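You operate a simulated robot arm through the tools that you are given. There is no shell and no other tool.

The job below is to be done with a simulated robot arm. You get a single attempt, and the scene is never put back.

Task
Cap the vial in the capping block and stand it in the long white rack.
Fine: grip it first; free the grip; well 3. Set down upright: what you pick out.

It is judged by the outcome, as a careful person would: the job done as asked, and still so three seconds after it is handed in. It fails if anything else is knocked over, pushed out of place, dropped, spilled or broken. A push-on lid holds only when it is set on centred and level and pressed home; a screw cap is set on level and turned clockwise until tight.

Robot
A 7-joint arm with a two-finger parallel gripper, fixed in place. Base frame: the origin is at the foot of the arm, x ahead of it, y to its left, z up; the work surface is at about z = 0. Lengths are in mm, angles in rad, forces in N, time in s.
With the tool pointing down near the work surface it reaches from about 240 to 620 mm from the base axis. Its first joint turns from -1.152 to 1.152 rad. Payload 2.6 kg.
The tool frame sits at the grasp point between the pads (the TCP): z along the fingers, y along the line on which they close. The tips reach 30 mm beyond it. Largest opening 94 mm; finger width 28, thickness 10; the body of the gripper, 50 by 96 mm, starts 55 mm behind the TCP.
Orientation is told as [roll, pitch, yaw] about the base's x, y, z axes, in that order, counted from this pose: with the fingers straight down and closing along the base's y, the tool's x points along the base's -x, its y along +y and its z along -z.

Tools
- The arm moves only by the tool jog_arm. Its argument "rows" is one flat list of numbers, 7 for each row, row after row: the shift along the base's x, y, z in mm, then the turn, a rotation vector about the base's x, y, z in rad, then the closure, from 0 (fully open) to 1 (shut). In form: [tx, ty, tz, rx, ry, rz, hand, tx, ty, tz, rx, ry, rz, hand, ...]. A call has 1 to 20 rows; each row is the pose to reach, as a shift and turn from the pose commanded when the call began. A row lasts 0.2 s, in which the tool goes at most 50 mm and 0.15 rad; a call with a longer step from one row to the next is refused whole, and so is a gripper value outside its range. Where a pose cannot be reached the arm comes as near as it can. A force on the tool above 90 N (or 10 N above the force at the start of the call, whichever is more), or a blocked arm, ends the call early, and 0.2 s more pass. The fingers move at their own pace (about 72 mm/s each) and stop on an object; they squeeze with about 29 N. The grip force told is the motor's: it shows also when the fingers shut on nothing. Time passes only in rows, and 0.2 s behind the last, so rows that repeat a pose let the fingers close. It gives the time, the measured TCP pose, the force on the tool (base axes), the opening and the grip force at its end, in the units of the frame above (readings bear some noise), with the torque about the TCP (base axes, N m) and any sound that the robot's microphone picked up.
- Cameras (640 x 400 px; columns grow to the right, rows downward): "scene" is fixed at [34, 427.4, 570.8]; the picture's right is [-0.80, -0.59, 0.00], its down [-0.31, 0.42, -0.85] and it looks along [0.51, -0.69, -0.52] (base axes); focal length 328 px, centre (320, 200). "wrist" rides on the gripper at [76, 14, -103] in the tool frame; the picture's right is [-0.18, 0.98, 0.00], its down [-0.75, -0.14, -0.64] and it looks along [-0.63, -0.12, 0.77] (tool axes); focal length 243 px, centre (320, 200). There is no depth. A picture from a camera that has moved, and an enlarged one, comes with that camera's place and axes in the base frame and with its lens.
- camera(camera): a new picture of that camera. No time passes.
- enlarge(camera, box): a new picture of the part [left, top, right, bottom] of that camera's present view, enlarged. No time passes.
- finish_job(): hands the job in; it is judged then, once.

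Nothing tells you positions but the pictures and the camera data. Unless the task says otherwise, let go and move clear before handing in.

The tools are called after "Emit:" as a command line: name --argument value ..., lists and objects as JSON in quotes. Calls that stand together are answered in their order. jog_arm: Moves the arm, as the interface text tells. Its arguments: {"type":"object","properties":{"rows":{"type":"array","items":{"type":"number"}}},"required":["rows"]} The other tools are called the same way: camera (camera) takes a picture; enlarge (camera, box) takes an enlarged picture of a part of a camera's view; finish_job () hands the job in.

At the start:

```text
time: 0.0
tool_pos: [425.9, -30.0, 337.8]
ee_rot: [0.001, -0.001, 0.001]
ft_force: [-1.0, 0.4, -0.1]
torque: [-0.02, 0.01, 0.0]
opening: 94.0
gripper_force: 0.0
```

scene: 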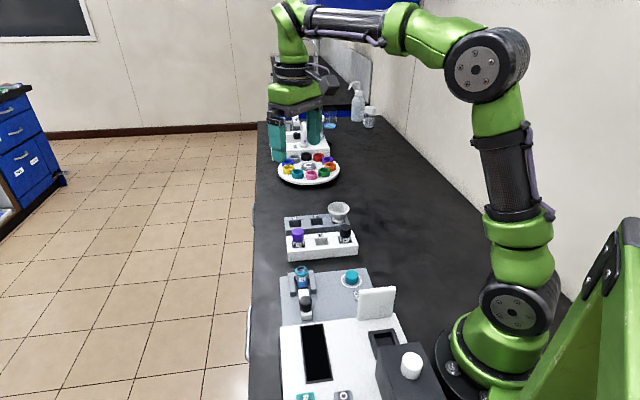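
wrist: 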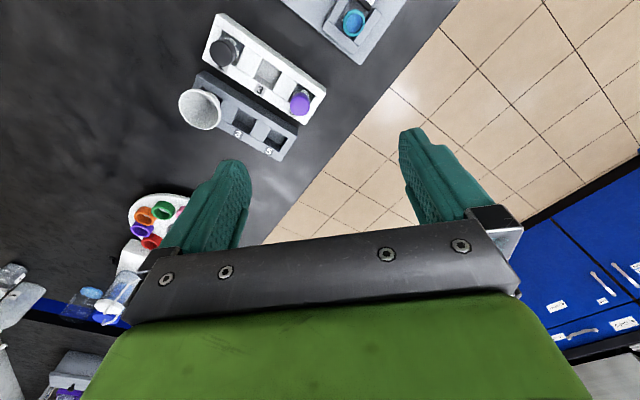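

I see a bench with a capping block near the camera, a white rack and a grey rack beyond it, and a plate of caps farther off. I'll look closer at each before moving.

Emit:
enlarge --camera "scene" --box '[270, 190, 400, 330]'

Emit:
enlarge --camera "scene" --box '[250, 90, 390, 190]'

Emit:
enlarge --camera "wrist" --box '[160, 0, 420, 170]'

Emit:
enlarge --camera "scene" --box '[260, 260, 460, 400]'

```text
2.86 times, centred on (335, 260) of scene
camera zoom: at [34.0, 427.4, 570.8], right [-0.8, -0.59, 0.0], down [-0.31, 0.42, -0.85], along [0.51, -0.69, -0.52], focal length 937 px, centre (277, 29)
```

zoom: 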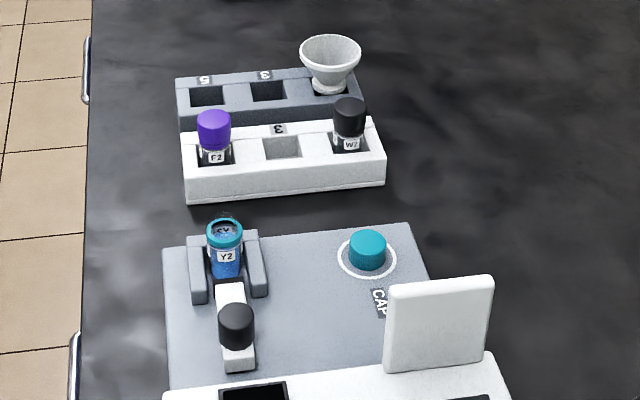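

```text
4.00 times, centred on (320, 140) of scene
camera zoom: at [34.0, 427.4, 570.8], right [-0.8, -0.59, 0.0], down [-0.31, 0.42, -0.85], along [0.51, -0.69, -0.52], focal length 1312 px, centre (320, 440)
```

zoom: 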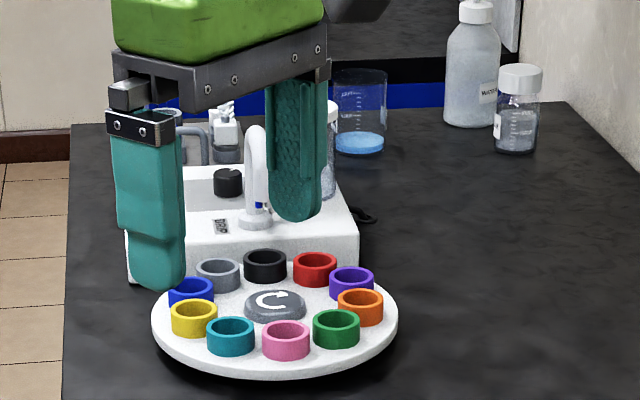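

```text
2.35 times, centred on (290, 85) of wrist
camera zoom: at [350.0, -15.8, 442.3], right [0.18, 0.98, 0.0], down [0.75, -0.14, 0.64], along [0.63, -0.12, -0.77], focal length 571 px, centre (391, 471)
```

zoom: 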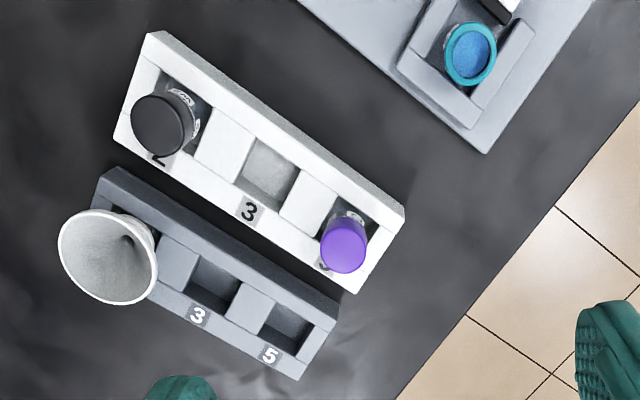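

```text
2.86 times, centred on (360, 330) of scene
camera zoom: at [34.0, 427.4, 570.8], right [-0.8, -0.59, 0.0], down [-0.31, 0.42, -0.85], along [0.51, -0.69, -0.52], focal length 937 px, centre (206, -171)
```

zoom: 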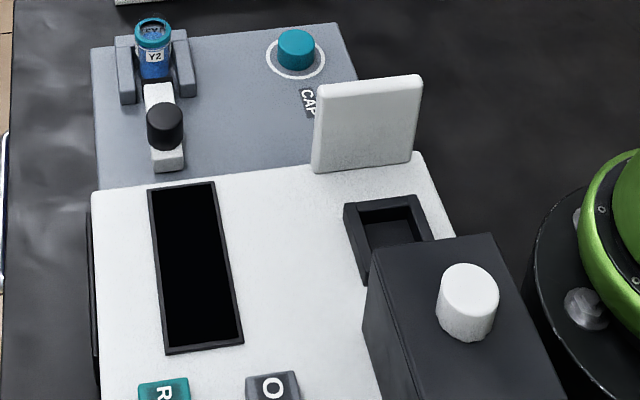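

I take the vial Y2 to be near (384, 20) in the capping block, its teal cap near (304, -58), and the white rack's empty well 3 near (422, -113). I'll pull the arm back and up to get a closer wrist view of the block.

Emit:
jog_arm --rows '[-40, 5, 15, 0, 0, 0, 0, -80, 8, 30, 0, 0, 0, 0, -120, 10, 42, 0, 0, 0, 0]'

Emit:
camera --camera "wrist"

Emit:
camera --camera "scene"

```text
time: 0.8
tool_pos: [306.0, -19.4, 380.2]
ee_rot: [-0.001, 0.001, 0.0]
ft_force: [0.5, 0.1, 0.0]
torque: [0.0, 0.03, 0.02]
opening: 94.2
gripper_force: 0.1
```

```text
taken
camera wrist: at [230.3, -6.8, 482.6], right [0.18, 0.98, 0.0], down [0.75, -0.14, 0.64], along [0.63, -0.12, -0.77], focal length 243 px, centre (320, 200)
```

wrist: 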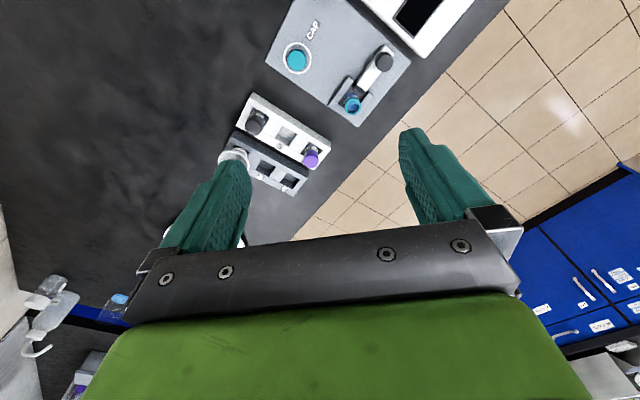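

```text
taken
```

scene: 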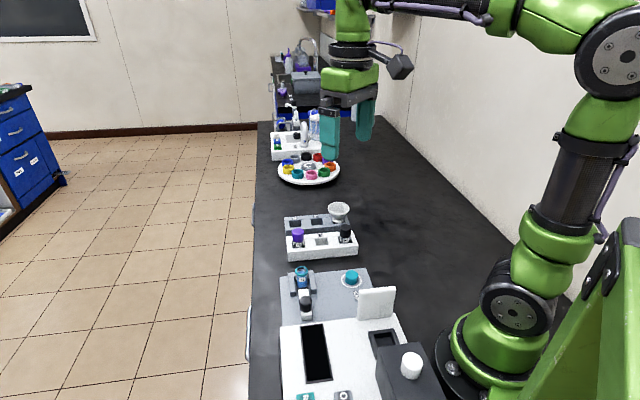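

Emit:
enlarge --camera "wrist" --box '[250, 0, 430, 130]'

Emit:
enlarge --camera "wrist" --box '[210, 80, 350, 210]'

Emit:
enlarge --camera "scene" --box '[275, 260, 375, 330]'

Emit:
enlarge --camera "scene" --box '[275, 195, 365, 265]'

```text
3.08 times, centred on (340, 65) of wrist
camera zoom: at [230.3, -6.8, 482.6], right [0.18, 0.98, 0.0], down [0.75, -0.14, 0.64], along [0.63, -0.12, -0.77], focal length 746 px, centre (258, 615)
```

zoom: 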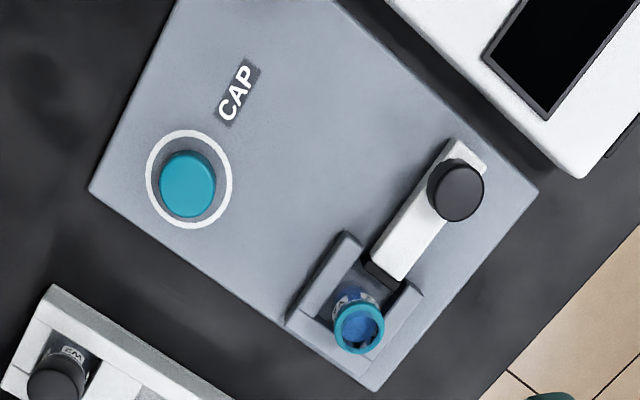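

```text
3.08 times, centred on (280, 145) of wrist
camera zoom: at [230.3, -6.8, 482.6], right [0.18, 0.98, 0.0], down [0.75, -0.14, 0.64], along [0.63, -0.12, -0.77], focal length 746 px, centre (443, 369)
```

zoom: 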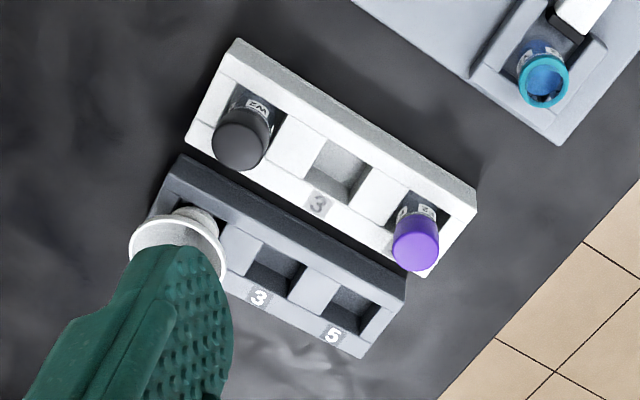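

```text
5.71 times, centred on (325, 295) of scene
camera zoom: at [34.1, 427.4, 570.8], right [-0.8, -0.59, 0.0], down [-0.31, 0.42, -0.85], along [0.51, -0.69, -0.52], focal length 1874 px, centre (291, -343)
```

zoom: 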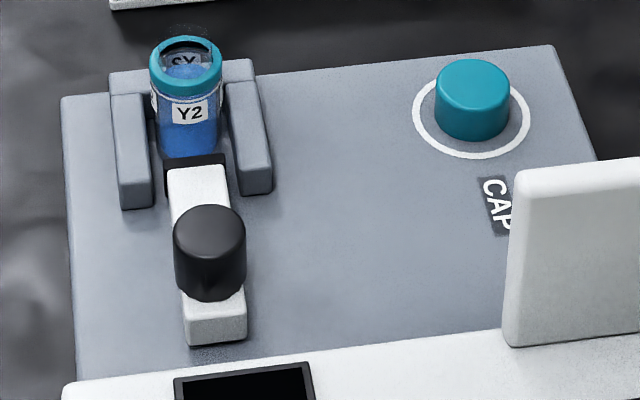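

```text
5.71 times, centred on (320, 230) of scene
camera zoom: at [34.1, 427.4, 570.8], right [-0.8, -0.59, 0.0], down [-0.31, 0.42, -0.85], along [0.51, -0.69, -0.52], focal length 1874 px, centre (320, 29)
```

zoom: 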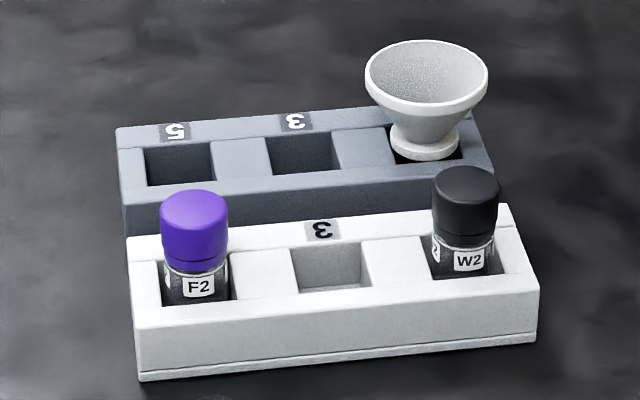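

The block has a sliding bar with a black knob and dark tip facing the vial, and the cap sits on a ringed spot. Enlargements look crisp, so I'll zoom tighter to learn the kind of cap, the neck and the clamp.

Emit:
enlarge --camera "wrist" --box '[325, 45, 400, 120]'

Emit:
enlarge --camera "scene" --box '[282, 260, 327, 325]'

Emit:
enlarge --camera "scene" --box '[335, 260, 380, 310]'

Emit:
enlarge --camera "scene" --box '[282, 220, 362, 265]'

```text
5.33 times, centred on (362, 82) of wrist
camera zoom: at [230.3, -6.8, 482.6], right [0.18, 0.98, 0.0], down [0.75, -0.14, 0.64], along [0.63, -0.12, -0.77], focal length 1294 px, centre (93, 827)
```

zoom: 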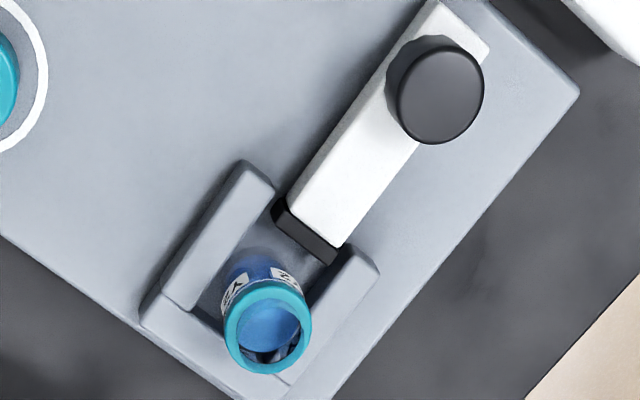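

```text
6.15 times, centred on (304, 292) of scene
camera zoom: at [34.1, 427.4, 570.8], right [-0.8, -0.59, 0.0], down [-0.31, 0.42, -0.85], along [0.51, -0.69, -0.52], focal length 2018 px, centre (415, -369)
```

zoom: 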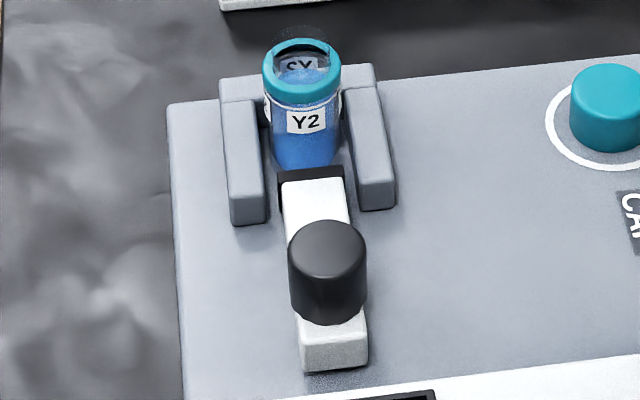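

```text
8.00 times, centred on (358, 285) of scene
camera zoom: at [34.1, 427.4, 570.8], right [-0.8, -0.59, 0.0], down [-0.31, 0.42, -0.85], along [0.51, -0.69, -0.52], focal length 2624 px, centre (20, -480)
```

zoom: 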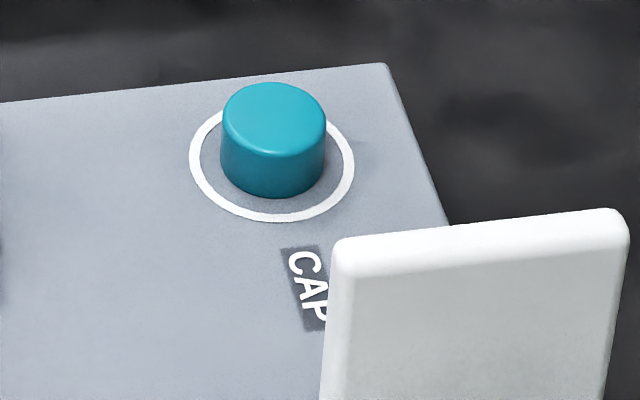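

```text
8.00 times, centred on (322, 242) of scene
camera zoom: at [34.1, 427.4, 570.8], right [-0.8, -0.59, 0.0], down [-0.31, 0.42, -0.85], along [0.51, -0.69, -0.52], focal length 2624 px, centre (304, -140)
```

zoom: 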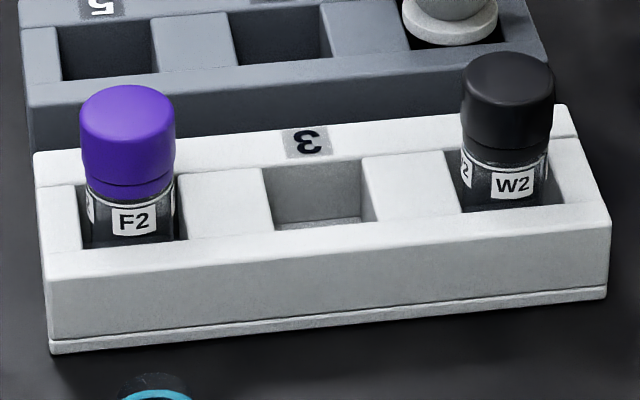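

The vial's clear neck seems to stand above a teal collar, like on the capped vials F2 and W2. I'll zoom further at the neck to see whether it is threaded.

Emit:
enlarge --camera "scene" --box '[290, 260, 314, 290]'

Emit:
enlarge --camera "wrist" --box '[340, 85, 370, 115]'

Emit:
enlarge --camera "wrist" --box '[275, 10, 330, 85]'

Emit:
enlarge --camera "scene" --box '[285, 225, 310, 255]'

```text
13.33 times, centred on (302, 275) of scene
camera zoom: at [34.1, 427.4, 570.8], right [-0.8, -0.59, 0.0], down [-0.31, 0.42, -0.85], along [0.51, -0.69, -0.52], focal length 4373 px, centre (560, -800)
```

zoom: 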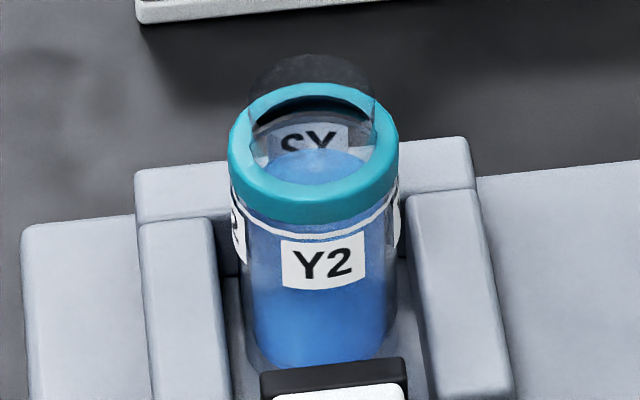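

```text
13.33 times, centred on (355, 100) of wrist
camera zoom: at [230.3, -6.8, 482.6], right [0.18, 0.98, 0.0], down [0.75, -0.14, 0.64], along [0.63, -0.12, -0.77], focal length 3235 px, centre (-147, 1533)
```

zoom: 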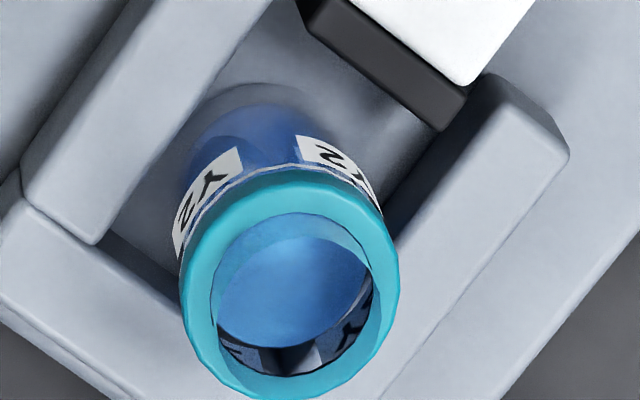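

```text
5.33 times, centred on (302, 48) of wrist
camera zoom: at [230.3, -6.8, 482.6], right [0.18, 0.98, 0.0], down [0.75, -0.14, 0.64], along [0.63, -0.12, -0.77], focal length 1294 px, centre (413, 1013)
```

zoom: 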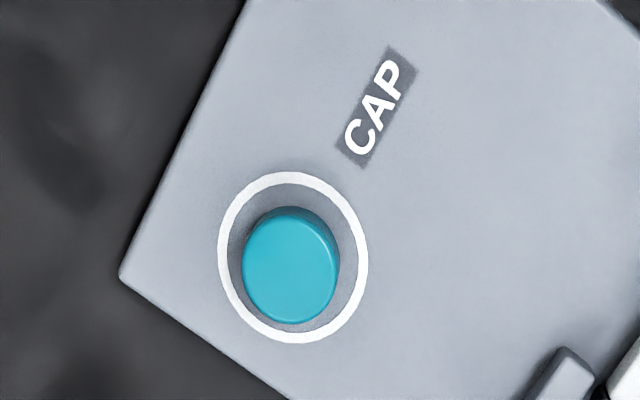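

```text
13.33 times, centred on (298, 240) of scene
camera zoom: at [34.1, 427.4, 570.8], right [-0.8, -0.59, 0.0], down [-0.31, 0.42, -0.85], along [0.51, -0.69, -0.52], focal length 4373 px, centre (620, -333)
```

zoom: 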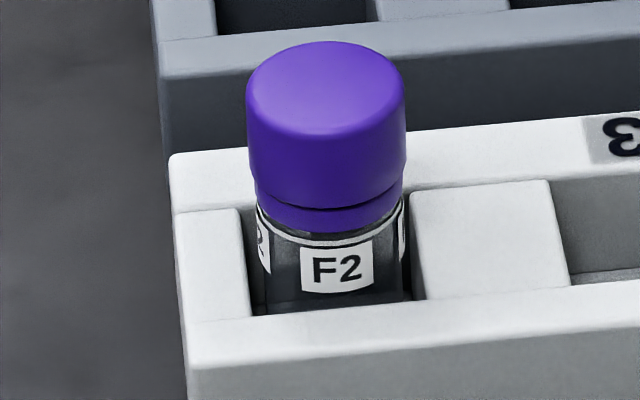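

The neck is smooth glass above a teal collar, and the clamp is a slide with a knob: I place the knob at about (325, 79, top z 58), the vial axis at (382, 22, neck top about z 72) and the cap at (302, -58, top z 33). The slide runs along -45 degrees, so I'll go above the knob with the fingers turned to straddle it and look again.

Emit:
jog_arm --rows '[3, 16, -38, 0, 0, -0.13, 0, 6, 32, -76, 0, 0, -0.26, 0, 9, 48, -114, 0, 0, -0.39, 0, 13, 65, -152, 0, 0, -0.52, 0, 16, 82, -190, 0, 0, -0.65, 0, 19.5, 98.4, -230, 0, 0, -0.785, 0, 19.5, 98.4, -230, 0, 0, -0.785, 0]'

Emit:
camera --camera "wrist"

Emit:
camera --camera "scene"

```text
time: 2.4
tool_pos: [326.2, 80.1, 150.2]
ee_rot: [0.0, -0.002, -0.785]
ft_force: [-0.6, 0.9, -0.9]
torque: [0.0, -0.02, 0.01]
opening: 93.9
gripper_force: 0.1
```

```text
taken
camera wrist: at [282.1, 142.5, 253.5], right [0.82, 0.57, 0.0], down [0.43, -0.63, 0.64], along [0.36, -0.53, -0.77], focal length 243 px, centre (320, 200)
```

wrist: 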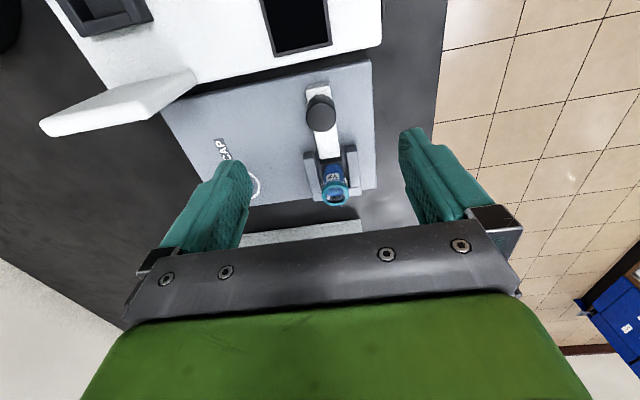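

```text
taken
```

scene: 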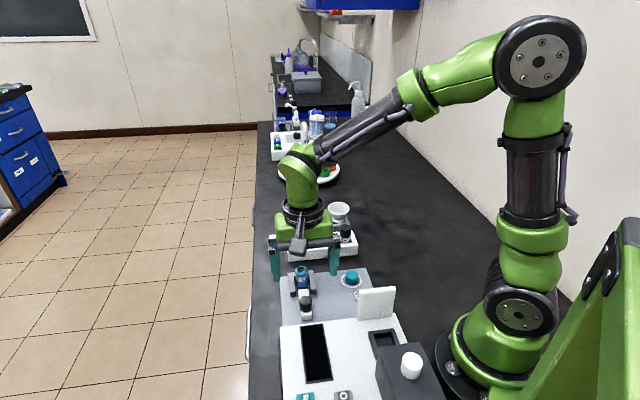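

The camera now looks along the slide. I'll enlarge the knob and vial to refine their positions before descending.

Emit:
enlarge --camera "wrist" --box '[280, 75, 380, 215]'

Emit:
enlarge --camera "scene" --box '[270, 225, 370, 325]'

```text
2.86 times, centred on (330, 145) of wrist
camera zoom: at [282.1, 142.5, 253.5], right [0.82, 0.57, 0.0], down [0.43, -0.63, 0.64], along [0.36, -0.53, -0.77], focal length 693 px, centre (291, 357)
```

zoom: 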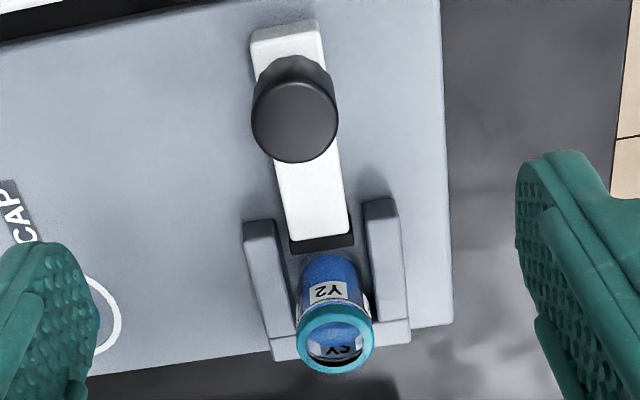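

```text
4.00 times, centred on (320, 275) of scene
camera zoom: at [34.0, 427.4, 570.8], right [-0.8, -0.59, 0.0], down [-0.31, 0.42, -0.85], along [0.51, -0.69, -0.52], focal length 1312 px, centre (320, -100)
```

zoom: 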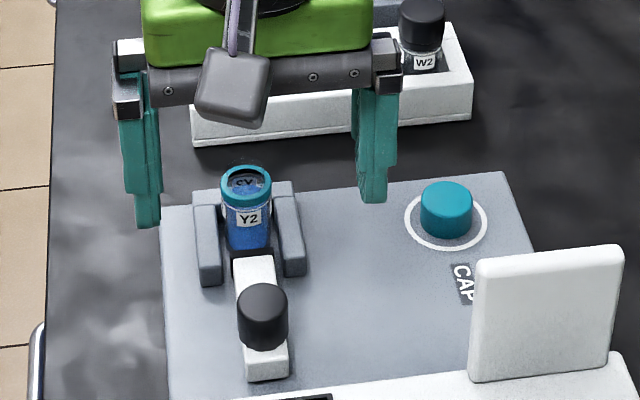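

The knob centre refines to about (326, 80) with its top at z 58, right under the tool. I'll lower the open fingers around it to TCP z 74, leaving the tips about 6 mm above the bar.

Emit:
jog_arm --rows '[0, 0, -38, 0, 0, 0, 0, 0, 0, -60, 0, 0, 0, 0, 0, 0, -76, 0, 0, 0, 0, 0, 0, -76, 0, 0, 0, 0]'

Emit:
enlarge --camera "scene" --box '[270, 225, 370, 325]'

Emit:
camera --camera "wrist"

```text
time: 3.4
tool_pos: [325.1, 77.9, 73.6]
ee_rot: [0.0, -0.001, -0.784]
ft_force: [0.0, 0.1, 0.1]
torque: [-0.01, 0.03, 0.0]
opening: 94.1
gripper_force: 0.0
```

```text
4.00 times, centred on (320, 275) of scene
camera zoom: at [34.1, 427.4, 570.8], right [-0.8, -0.59, 0.0], down [-0.31, 0.42, -0.85], along [0.51, -0.69, -0.52], focal length 1312 px, centre (320, -100)
```

zoom: 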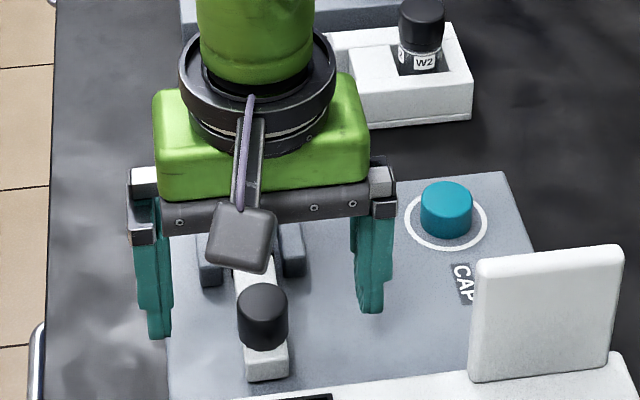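

```text
taken
camera wrist: at [282.6, 141.4, 176.7], right [0.82, 0.57, 0.0], down [0.43, -0.63, 0.64], along [0.36, -0.53, -0.77], focal length 243 px, centre (320, 200)
```

wrist: 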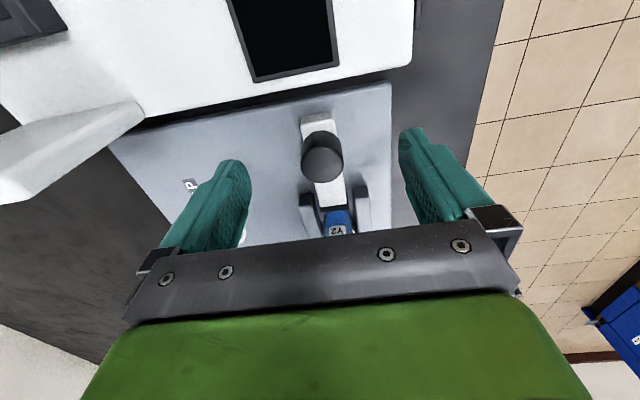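

The knob sits midway between the fingertips in both views. I'll close on it now.

Emit:
jog_arm --rows '[0, 0, 0, 0, 0, 0, 1, 0, 0, 0, 0, 0, 0, 1, 0, 0, 0, 0, 0, 0, 1, 0, 0, 0, 0, 0, 0, 1]'

Emit:
enlarge --camera "scene" --box '[270, 225, 370, 325]'

```text
time: 4.4
tool_pos: [327.3, 78.8, 73.1]
ee_rot: [0.004, -0.003, -0.782]
ft_force: [12.2, 10.4, -8.8]
torque: [0.04, -0.15, -0.01]
opening: 24.8
gripper_force: 45.1
```

```text
4.00 times, centred on (320, 275) of scene
camera zoom: at [34.1, 427.4, 570.8], right [-0.8, -0.59, 0.0], down [-0.31, 0.42, -0.85], along [0.51, -0.69, -0.52], focal length 1312 px, centre (320, -100)
```

zoom: 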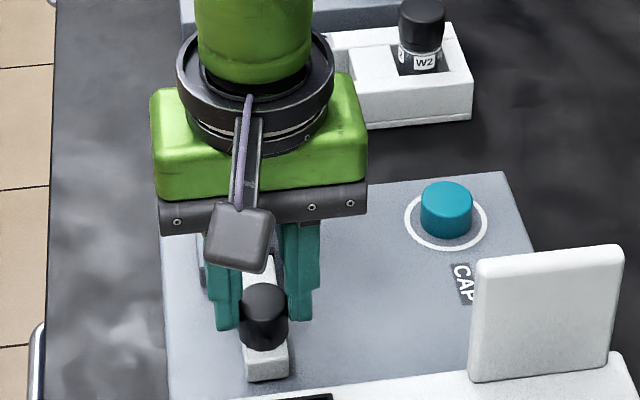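

The knob is held at 24.8 mm opening. I'll ease out the small sideways load and push it a few millimetres along the slide toward the vial.

Emit:
jog_arm --rows '[1.2, 1.2, 0, 0, 0, 0, 1, 2.3, 0.1, 0, 0, 0, 0, 1, 3.8, -1.4, 0, 0, 0, 0, 1, 3.8, -1.4, 0, 0, 0, 0, 1]'

Emit:
enlarge --camera "wrist" --box '[270, 100, 390, 250]'

```text
time: 5.4
tool_pos: [328.5, 76.5, 74.8]
ee_rot: [-0.003, 0.0, -0.784]
ft_force: [5.1, 7.4, -11.3]
torque: [0.47, -0.21, 0.0]
opening: 24.8
gripper_force: 45.1
```

```text
2.67 times, centred on (330, 175) of wrist
camera zoom: at [285.8, 140.1, 177.3], right [0.82, 0.57, 0.0], down [0.43, -0.63, 0.64], along [0.36, -0.53, -0.77], focal length 647 px, centre (293, 267)
```

zoom: 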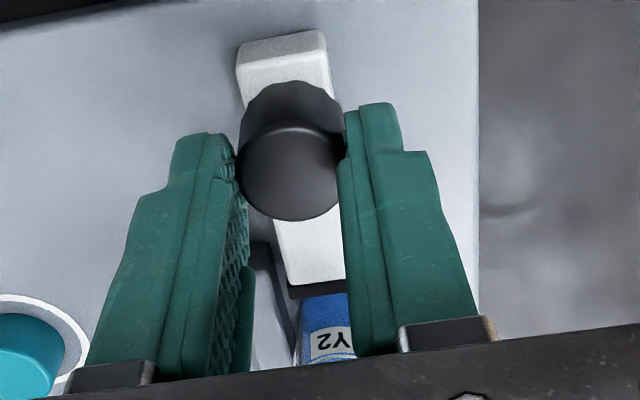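

The slide moves with little resistance and the dark tip is closing on the vial. I'll go on in small steps.

Emit:
jog_arm --rows '[1.8, -0.4, 0, 0, 0, 0, 1, 2.9, -1.5, 0, 0, 0, 0, 1, 2.9, -1.5, 0, 0, 0, 0, 1]'

Emit:
enlarge --camera "wrist" --box '[270, 100, 390, 250]'

Emit:
enlarge --camera "scene" --box '[270, 225, 370, 325]'

```text
time: 6.2
tool_pos: [332.0, 73.5, 72.5]
ee_rot: [-0.004, 0.0, -0.788]
ft_force: [0.2, -8.4, -11.9]
torque: [-0.19, -0.36, 0.01]
opening: 24.9
gripper_force: 45.1
```

```text
2.67 times, centred on (330, 175) of wrist
camera zoom: at [289.0, 137.5, 177.2], right [0.83, 0.56, 0.0], down [0.43, -0.63, 0.64], along [0.36, -0.53, -0.77], focal length 647 px, centre (293, 267)
```

zoom: 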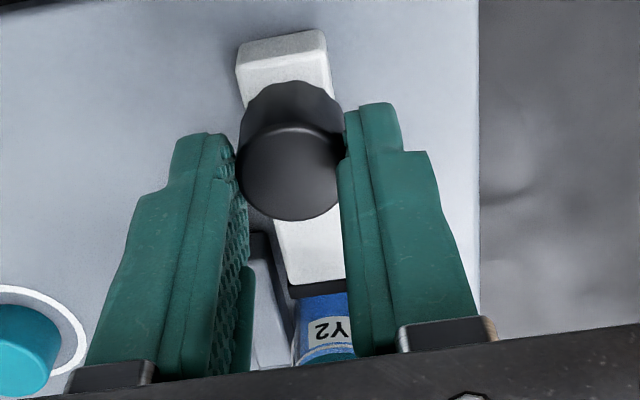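

```text
4.00 times, centred on (320, 275) of scene
camera zoom: at [34.1, 427.4, 570.8], right [-0.8, -0.59, 0.0], down [-0.31, 0.42, -0.85], along [0.51, -0.69, -0.52], focal length 1312 px, centre (320, -100)
```

zoom: 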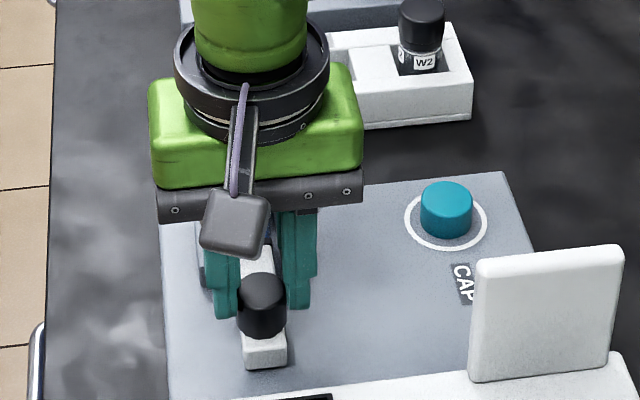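

Roughly 7 mm travelled and the force is still low. I'll continue until the tip meets the vial.

Emit:
jog_arm --rows '[1.1, -1.1, 0, 0, 0, 0, 1, 2.1, -2.1, 0, 0, 0, 0, 1, 2.1, -2.1, 0, 0, 0, 0, 1]'

Emit:
enlarge --camera "wrist" --box '[270, 100, 390, 250]'

```text
time: 7.0
tool_pos: [332.8, 72.1, 73.2]
ee_rot: [-0.004, 0.002, -0.785]
ft_force: [-8.8, -16.8, -4.4]
torque: [-0.22, 0.14, 0.05]
opening: 25.1
gripper_force: 45.6
```

```text
2.67 times, centred on (330, 175) of wrist
camera zoom: at [290.6, 136.0, 177.4], right [0.83, 0.56, 0.0], down [0.43, -0.63, 0.64], along [0.36, -0.53, -0.77], focal length 647 px, centre (293, 267)
```

zoom: 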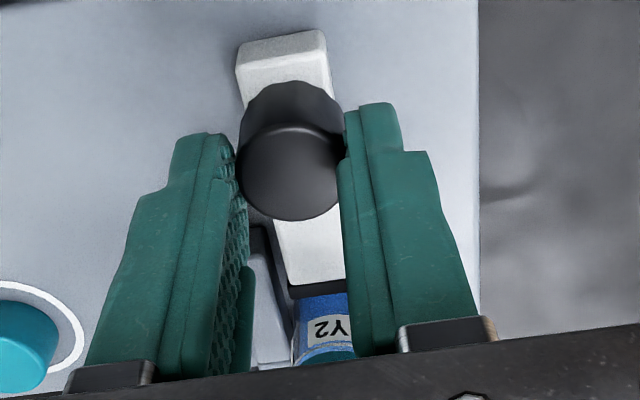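

The slide's true axis is slightly steeper than 45 degrees, giving a sideways load. I'll correct for that and keep pushing gently.

Emit:
jog_arm --rows '[-1.0, -1.2, 0, 0, 0, 0, 1, -0.4, -1.9, 0, 0, 0, 0, 1, 0.3, -2.6, 0, 0, 0, 0, 1, 0.3, -2.6, 0, 0, 0, 0, 1]'

Emit:
enlarge --camera "wrist" --box '[300, 180, 360, 240]'

Emit:
enlarge --camera "scene" --box '[285, 255, 335, 325]'

```text
time: 8.0
tool_pos: [334.3, 71.7, 73.8]
ee_rot: [0.001, 0.0, -0.785]
ft_force: [2.3, -5.5, -29.1]
torque: [0.11, -0.23, -0.01]
opening: 24.7
gripper_force: 44.8
```

```text
6.67 times, centred on (330, 210) of wrist
camera zoom: at [290.8, 134.9, 177.5], right [0.82, 0.57, 0.0], down [0.43, -0.63, 0.64], along [0.36, -0.53, -0.77], focal length 1618 px, centre (253, 133)
```

zoom: 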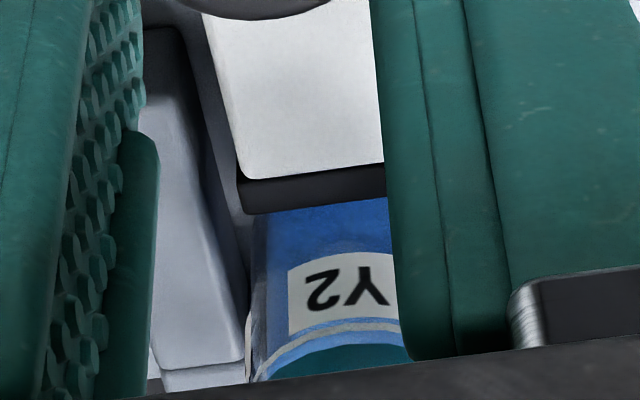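

```text
5.71 times, centred on (310, 290) of scene
camera zoom: at [34.2, 427.4, 570.8], right [-0.8, -0.59, 0.0], down [-0.31, 0.42, -0.85], along [0.51, -0.69, -0.52], focal length 1874 px, centre (377, -314)
```

zoom: 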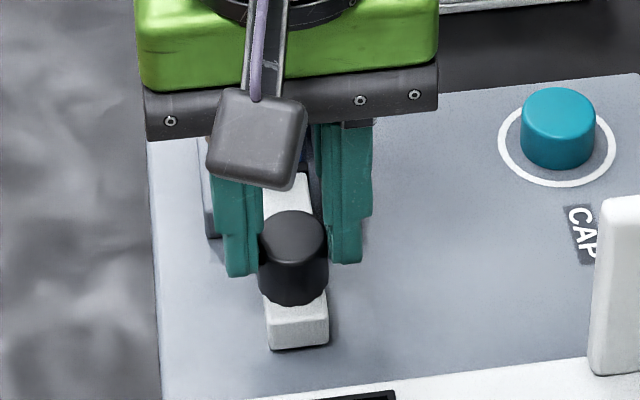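

The tip is near or at the vial body. I'll relax the vertical load slightly and press on another 2 mm along the slide, watching for contact force.

Emit:
jog_arm --rows '[0.7, -0.7, -1, 0, 0, 0, 1, 1.4, -1.5, -1.5, 0, 0, 0, 1, 1.4, -1.5, -1.5, 0, 0, 0, 1]'

Emit:
enlarge --camera "wrist" --box '[300, 180, 360, 240]'

```text
time: 8.8
tool_pos: [335.8, 71.2, 73.7]
ee_rot: [0.001, 0.0, -0.786]
ft_force: [-13.2, -1.6, 13.5]
torque: [-0.25, 0.43, 0.07]
opening: 24.7
gripper_force: 44.9
```

```text
6.67 times, centred on (330, 210) of wrist
camera zoom: at [292.1, 133.7, 177.5], right [0.82, 0.57, 0.0], down [0.43, -0.63, 0.64], along [0.36, -0.53, -0.77], focal length 1618 px, centre (253, 133)
```

zoom: 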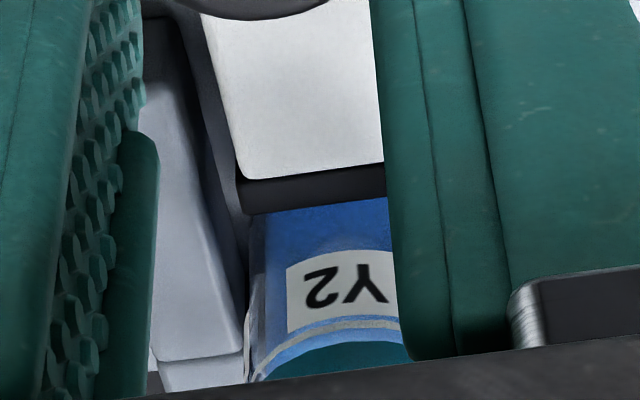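

Resistance has begun to appear along the slide. I'll press a little more to seat the clamp firmly.

Emit:
jog_arm --rows '[0.7, -1.0, 0.8, 0, 0, 0, 1, 1.4, -1.7, 0.8, 0, 0, 0, 1, 1.4, -1.7, 0.8, 0, 0, 0, 1]'

Emit:
enlarge --camera "wrist" --box '[300, 180, 360, 240]'

```text
time: 9.6
tool_pos: [335.9, 70.1, 73.2]
ee_rot: [-0.001, 0.004, -0.783]
ft_force: [-14.1, 16.3, 12.2]
torque: [0.6, 0.96, 0.02]
opening: 24.8
gripper_force: 44.6
```

```text
6.67 times, centred on (330, 210) of wrist
camera zoom: at [292.7, 133.1, 177.7], right [0.82, 0.57, 0.0], down [0.44, -0.63, 0.64], along [0.36, -0.53, -0.77], focal length 1618 px, centre (253, 133)
```

zoom: 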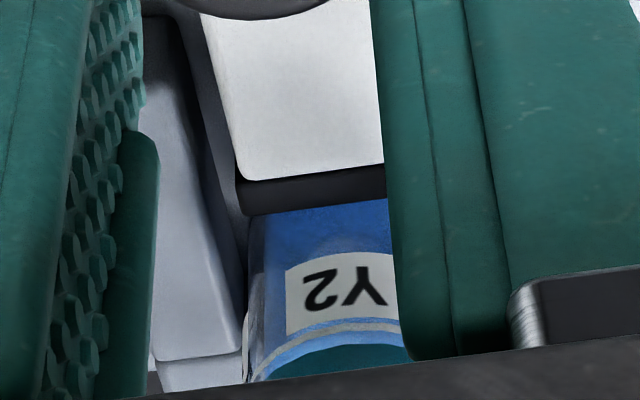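

The tip is pressing on the vial with about 20 N. One more small push to make it firm, then I'll let go and check that the slide stays put.

Emit:
jog_arm --rows '[0.8, -0.9, 0, 0, 0, 0, 1, 1.0, -1.1, 0, 0, 0, 0, 1]'

```text
time: 10.2
tool_pos: [336.9, 68.6, 74.0]
ee_rot: [-0.003, 0.009, -0.783]
ft_force: [-21.3, 23.4, 18.4]
torque: [1.18, 1.05, 0.15]
opening: 24.8
gripper_force: 45.3
```

The clamp is pressed home with about 32 N. I'll open the fingers in place and lift clear to see whether the slide holds.

Emit:
jog_arm --rows '[0, 0, 0, 0, 0, 0, 0, 0, 0, 0, 0, 0, 0, 0, 0, 0, 0, 0, 0, 0, 0, -1, 1, 30, 0, 0, 0, 0, -2, 2, 76, 0, 0, 0, 0, -2, 2, 110, 0, 0, 0, 0, -2, 2, 110, 0, 0, 0, 0]'

Emit:
enlarge --camera "wrist" --box '[260, 75, 400, 215]'

Emit:
enlarge --camera "scene" --box '[275, 255, 375, 325]'

```text
time: 11.8
tool_pos: [335.7, 67.8, 184.3]
ee_rot: [0.001, 0.0, -0.784]
ft_force: [-1.0, -0.4, -1.0]
torque: [0.02, 0.0, 0.03]
opening: 94.0
gripper_force: 0.2
```

```text
2.86 times, centred on (330, 145) of wrist
camera zoom: at [292.6, 131.6, 287.1], right [0.82, 0.57, 0.0], down [0.43, -0.63, 0.64], along [0.36, -0.53, -0.77], focal length 693 px, centre (291, 357)
```

zoom: 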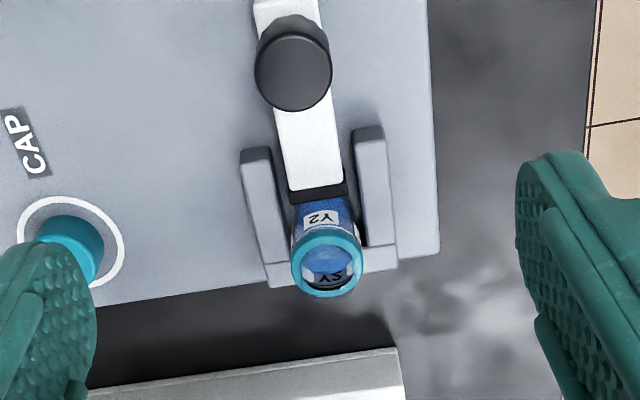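

```text
5.71 times, centred on (325, 290) of scene
camera zoom: at [34.0, 427.4, 570.8], right [-0.8, -0.59, 0.0], down [-0.31, 0.42, -0.85], along [0.51, -0.69, -0.52], focal length 1874 px, centre (291, -314)
```

zoom: 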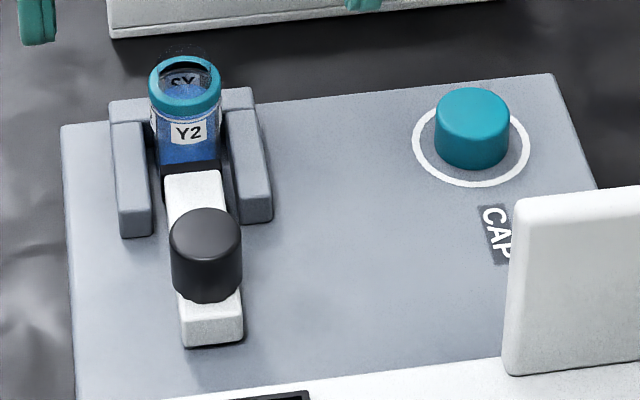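

The clamp tip now touches the vial, the slide stayed closed and the plate did not shift. Next I'll refine the neck and cap positions with tight enlargements before fetching the cap.

Emit:
enlarge --camera "wrist" --box '[315, 145, 355, 185]'

Emit:
enlarge --camera "scene" --box '[290, 258, 314, 288]'

Emit:
enlarge --camera "scene" --box '[335, 260, 369, 300]'

Emit:
enlarge --camera "wrist" --box '[230, 130, 280, 180]'

```text
10.00 times, centred on (335, 165) of wrist
camera zoom: at [292.6, 131.6, 287.1], right [0.82, 0.57, 0.0], down [0.43, -0.63, 0.64], along [0.36, -0.53, -0.77], focal length 2426 px, centre (170, 550)
```

zoom: 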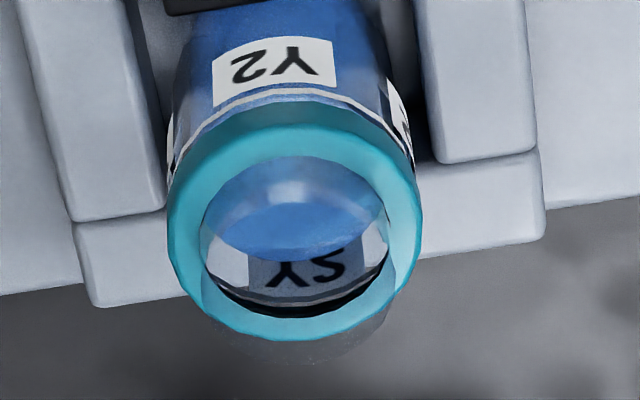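

```text
13.33 times, centred on (302, 273) of scene
camera zoom: at [34.0, 427.4, 570.8], right [-0.8, -0.59, 0.0], down [-0.31, 0.42, -0.85], along [0.51, -0.69, -0.52], focal length 4373 px, centre (560, -773)
```

zoom: 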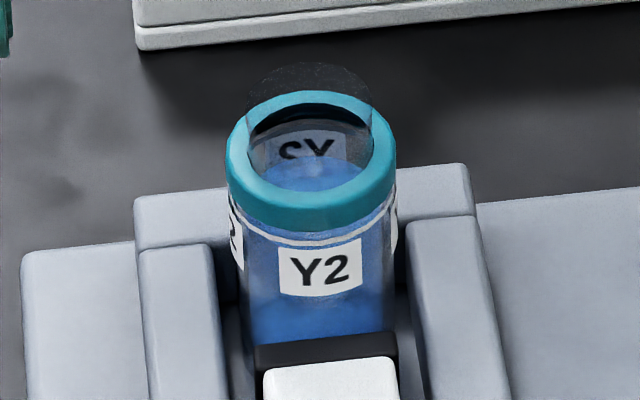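

```text
10.00 times, centred on (352, 280) of scene
camera zoom: at [34.0, 427.4, 570.8], right [-0.8, -0.59, 0.0], down [-0.31, 0.42, -0.85], along [0.51, -0.69, -0.52], focal length 3280 px, centre (0, -600)
```

zoom: 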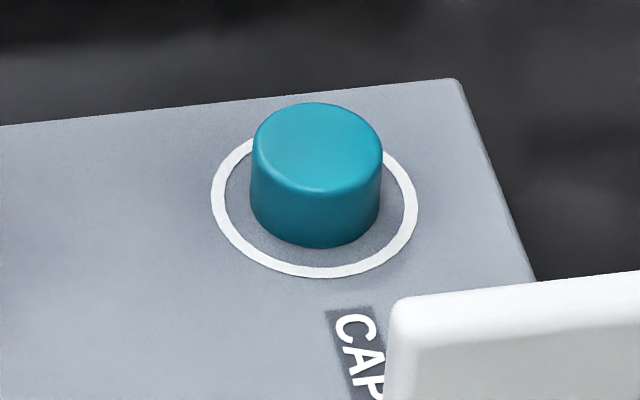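

```text
8.00 times, centred on (255, 155) of wrist
camera zoom: at [292.6, 131.6, 287.1], right [0.82, 0.57, 0.0], down [0.43, -0.63, 0.64], along [0.36, -0.53, -0.77], focal length 1941 px, centre (840, 560)
```

zoom: 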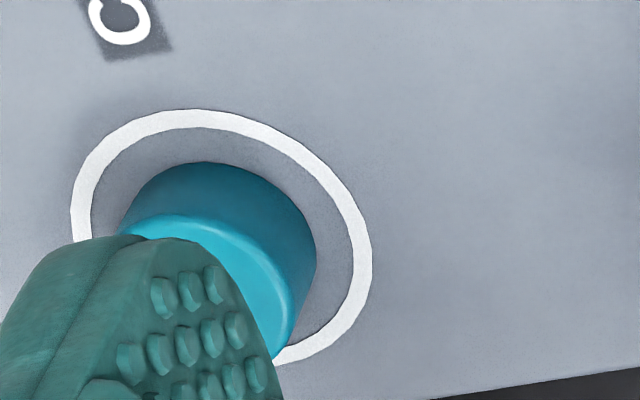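

The vial was pushed about 5 mm back and is now held near (384.5, 21); the cap is at about (302, -58.5), roughly z 16 to 34. I'll swing to above the cap with the fingers closing along the slide direction, so the wrist camera looks across it.

Emit:
jog_arm --rows '[-3, -11, 0, 0, 0, 0.143, 0, -6, -23, 0, 0, 0, 0.286, 0.2, -9, -34, 0, 0, 0, 0.429, 0.45, -12, -46, -5, 0, 0, 0.571, 0.45, -15, -57, -10, 0, 0, 0.714, 0.45, -18, -69, -20, 0, 0, 0.856, 0.45, -21, -80, -30, 0, 0, 0.999, 0.45, -24, -92, -40, 0, 0, 1.142, 0.45, -28, -103, -50, 0, 0, 1.285, 0.45, -31, -115, -60, 0, 0, 1.428, 0.45, -33.7, -126.3, -74, 0, 0, 1.57, 0.45, -33.7, -126.3, -74, 0, 0, 1.57, 0.45]'

Emit:
camera --camera "wrist"

Emit:
enlarge --camera "scene" --box '[280, 225, 400, 325]'

```text
time: 14.4
tool_pos: [304.8, -57.2, 108.9]
ee_rot: [0.0, -0.001, 0.787]
ft_force: [0.0, -0.6, 0.1]
torque: [0.01, 0.0, -0.01]
opening: 51.9
gripper_force: 0.1
```

```text
taken
camera wrist: at [239.9, -101.9, 213.1], right [-0.57, 0.82, 0.0], down [0.63, 0.43, 0.64], along [0.53, 0.36, -0.77], focal length 243 px, centre (320, 200)
```

wrist: 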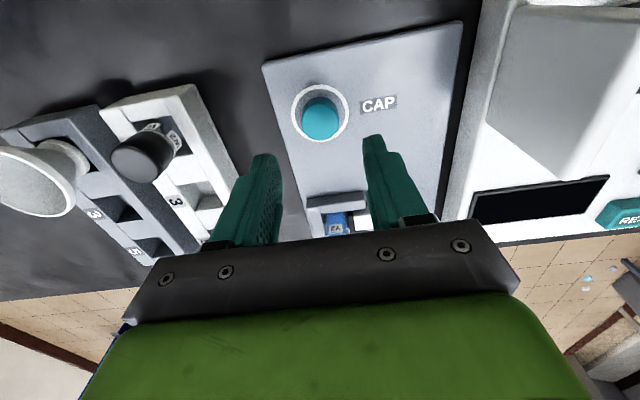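

```text
4.00 times, centred on (340, 275) of scene
camera zoom: at [34.1, 427.4, 570.8], right [-0.8, -0.59, 0.0], down [-0.31, 0.42, -0.85], along [0.51, -0.69, -0.52], focal length 1312 px, centre (240, -100)
```

zoom: 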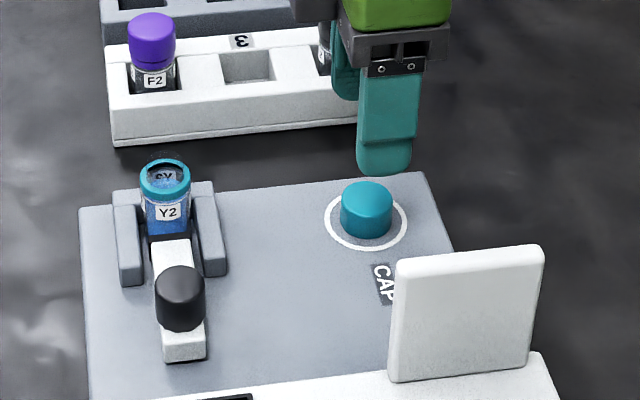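

I'm above the cap with the fingers straddling it. I'll enlarge to measure the cap's offset from the tool axis.

Emit:
enlarge --camera "wrist" --box '[280, 70, 360, 150]'

Emit:
enlarge --camera "wrist" --box '[230, 120, 410, 240]'

```text
5.00 times, centred on (320, 110) of wrist
camera zoom: at [239.9, -101.9, 213.1], right [-0.57, 0.82, 0.0], down [0.63, 0.43, 0.64], along [0.53, 0.36, -0.77], focal length 1213 px, centre (320, 650)
```

zoom: 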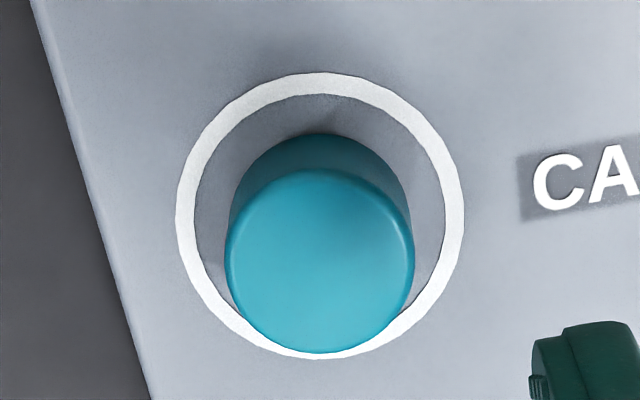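

```text
3.33 times, centred on (320, 180) of wrist
camera zoom: at [239.9, -101.9, 213.1], right [-0.57, 0.82, 0.0], down [0.63, 0.43, 0.64], along [0.53, 0.36, -0.77], focal length 809 px, centre (320, 267)
```

zoom: 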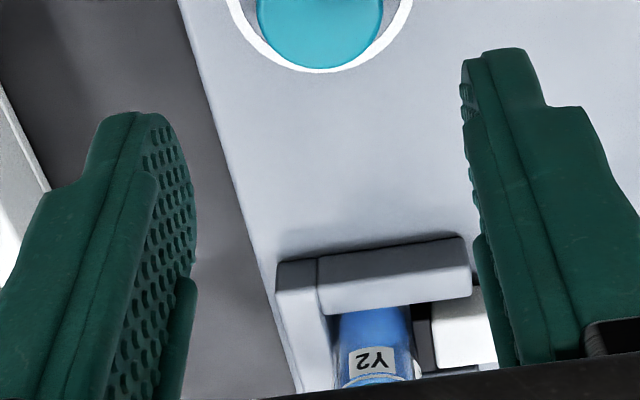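

The cap looks 3 to 5 mm toward the base from the tool axis. I'll shift by 3 mm, go lower to TCP z 70 and measure again with less parallax.

Emit:
jog_arm --rows '[-1, -1, -20, 0, 0, 0, 0.45, -2.1, -2.1, -39, 0, 0, 0, 0.45, -2.1, -2.1, -39, 0, 0, 0, 0.45]'

Emit:
enlarge --camera "wrist" --box '[220, 90, 420, 215]'

Emit:
enlarge --camera "scene" --box '[320, 240, 400, 310]'

```text
time: 15.2
tool_pos: [300.6, -58.9, 70.0]
ee_rot: [-0.001, 0.001, 0.786]
ft_force: [0.4, -0.7, -0.1]
torque: [0.02, 0.02, 0.02]
opening: 51.7
gripper_force: 0.0
```

```text
3.20 times, centred on (320, 152) of wrist
camera zoom: at [236.7, -102.7, 174.0], right [-0.56, 0.83, 0.0], down [0.63, 0.43, 0.64], along [0.53, 0.36, -0.77], focal length 776 px, centre (320, 352)
```

zoom: 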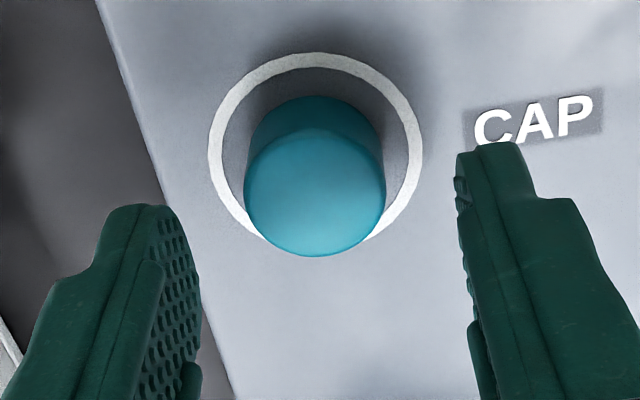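

```text
5.71 times, centred on (360, 275) of scene
camera zoom: at [34.1, 427.4, 570.8], right [-0.8, -0.59, 0.0], down [-0.31, 0.42, -0.85], along [0.51, -0.69, -0.52], focal length 1874 px, centre (91, -229)
```

zoom: 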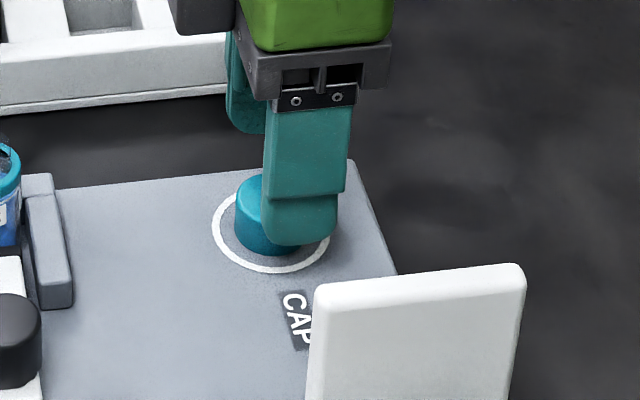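

The two cameras disagree by a few millimetres on height, so I'll rely on direct side-by-side comparison. I'll shift 1.5 mm toward the vial side and descend in steps, checking the tip clearance.

Emit:
jog_arm --rows '[1.1, 1.1, -10, 0, 0, 0, 0.45, 1.1, 1.1, -18, 0, 0, 0, 0.45, 1.1, 1.1, -18, 0, 0, 0, 0.45]'

Emit:
enlarge --camera "wrist" --box '[220, 90, 420, 215]'

Emit:
enlarge --camera "scene" --box '[330, 250, 380, 300]'

```text
time: 16.0
tool_pos: [302.5, -58.1, 52.3]
ee_rot: [-0.001, 0.0, 0.785]
ft_force: [1.1, 0.6, 0.8]
torque: [0.0, -0.02, 0.0]
opening: 51.5
gripper_force: 0.1
```

```text
3.20 times, centred on (320, 152) of wrist
camera zoom: at [238.7, -102.3, 156.3], right [-0.57, 0.82, 0.0], down [0.63, 0.43, 0.64], along [0.53, 0.36, -0.77], focal length 776 px, centre (320, 352)
```

zoom: 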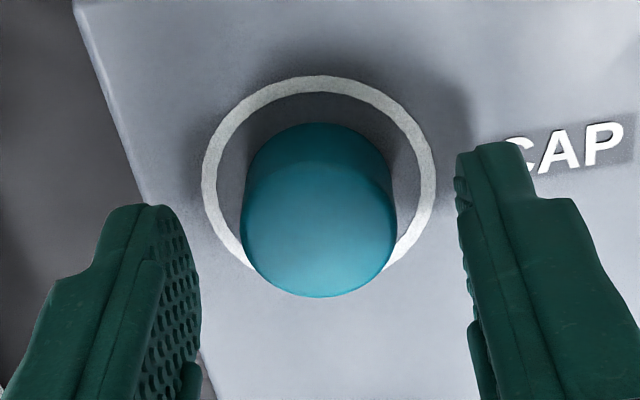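

```text
8.00 times, centred on (355, 275) of scene
camera zoom: at [34.1, 427.4, 570.8], right [-0.8, -0.59, 0.0], down [-0.31, 0.42, -0.85], along [0.51, -0.69, -0.52], focal length 2624 px, centre (40, -400)
```

zoom: 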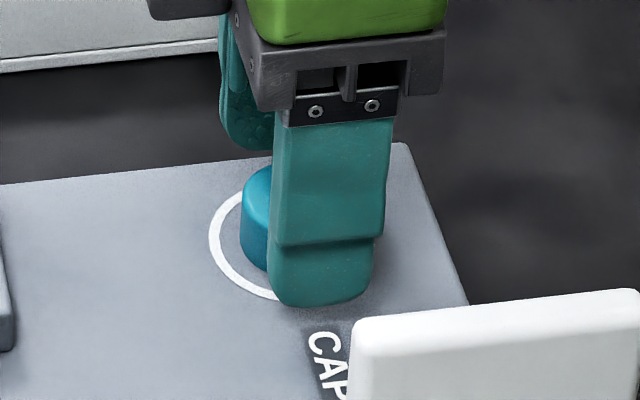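

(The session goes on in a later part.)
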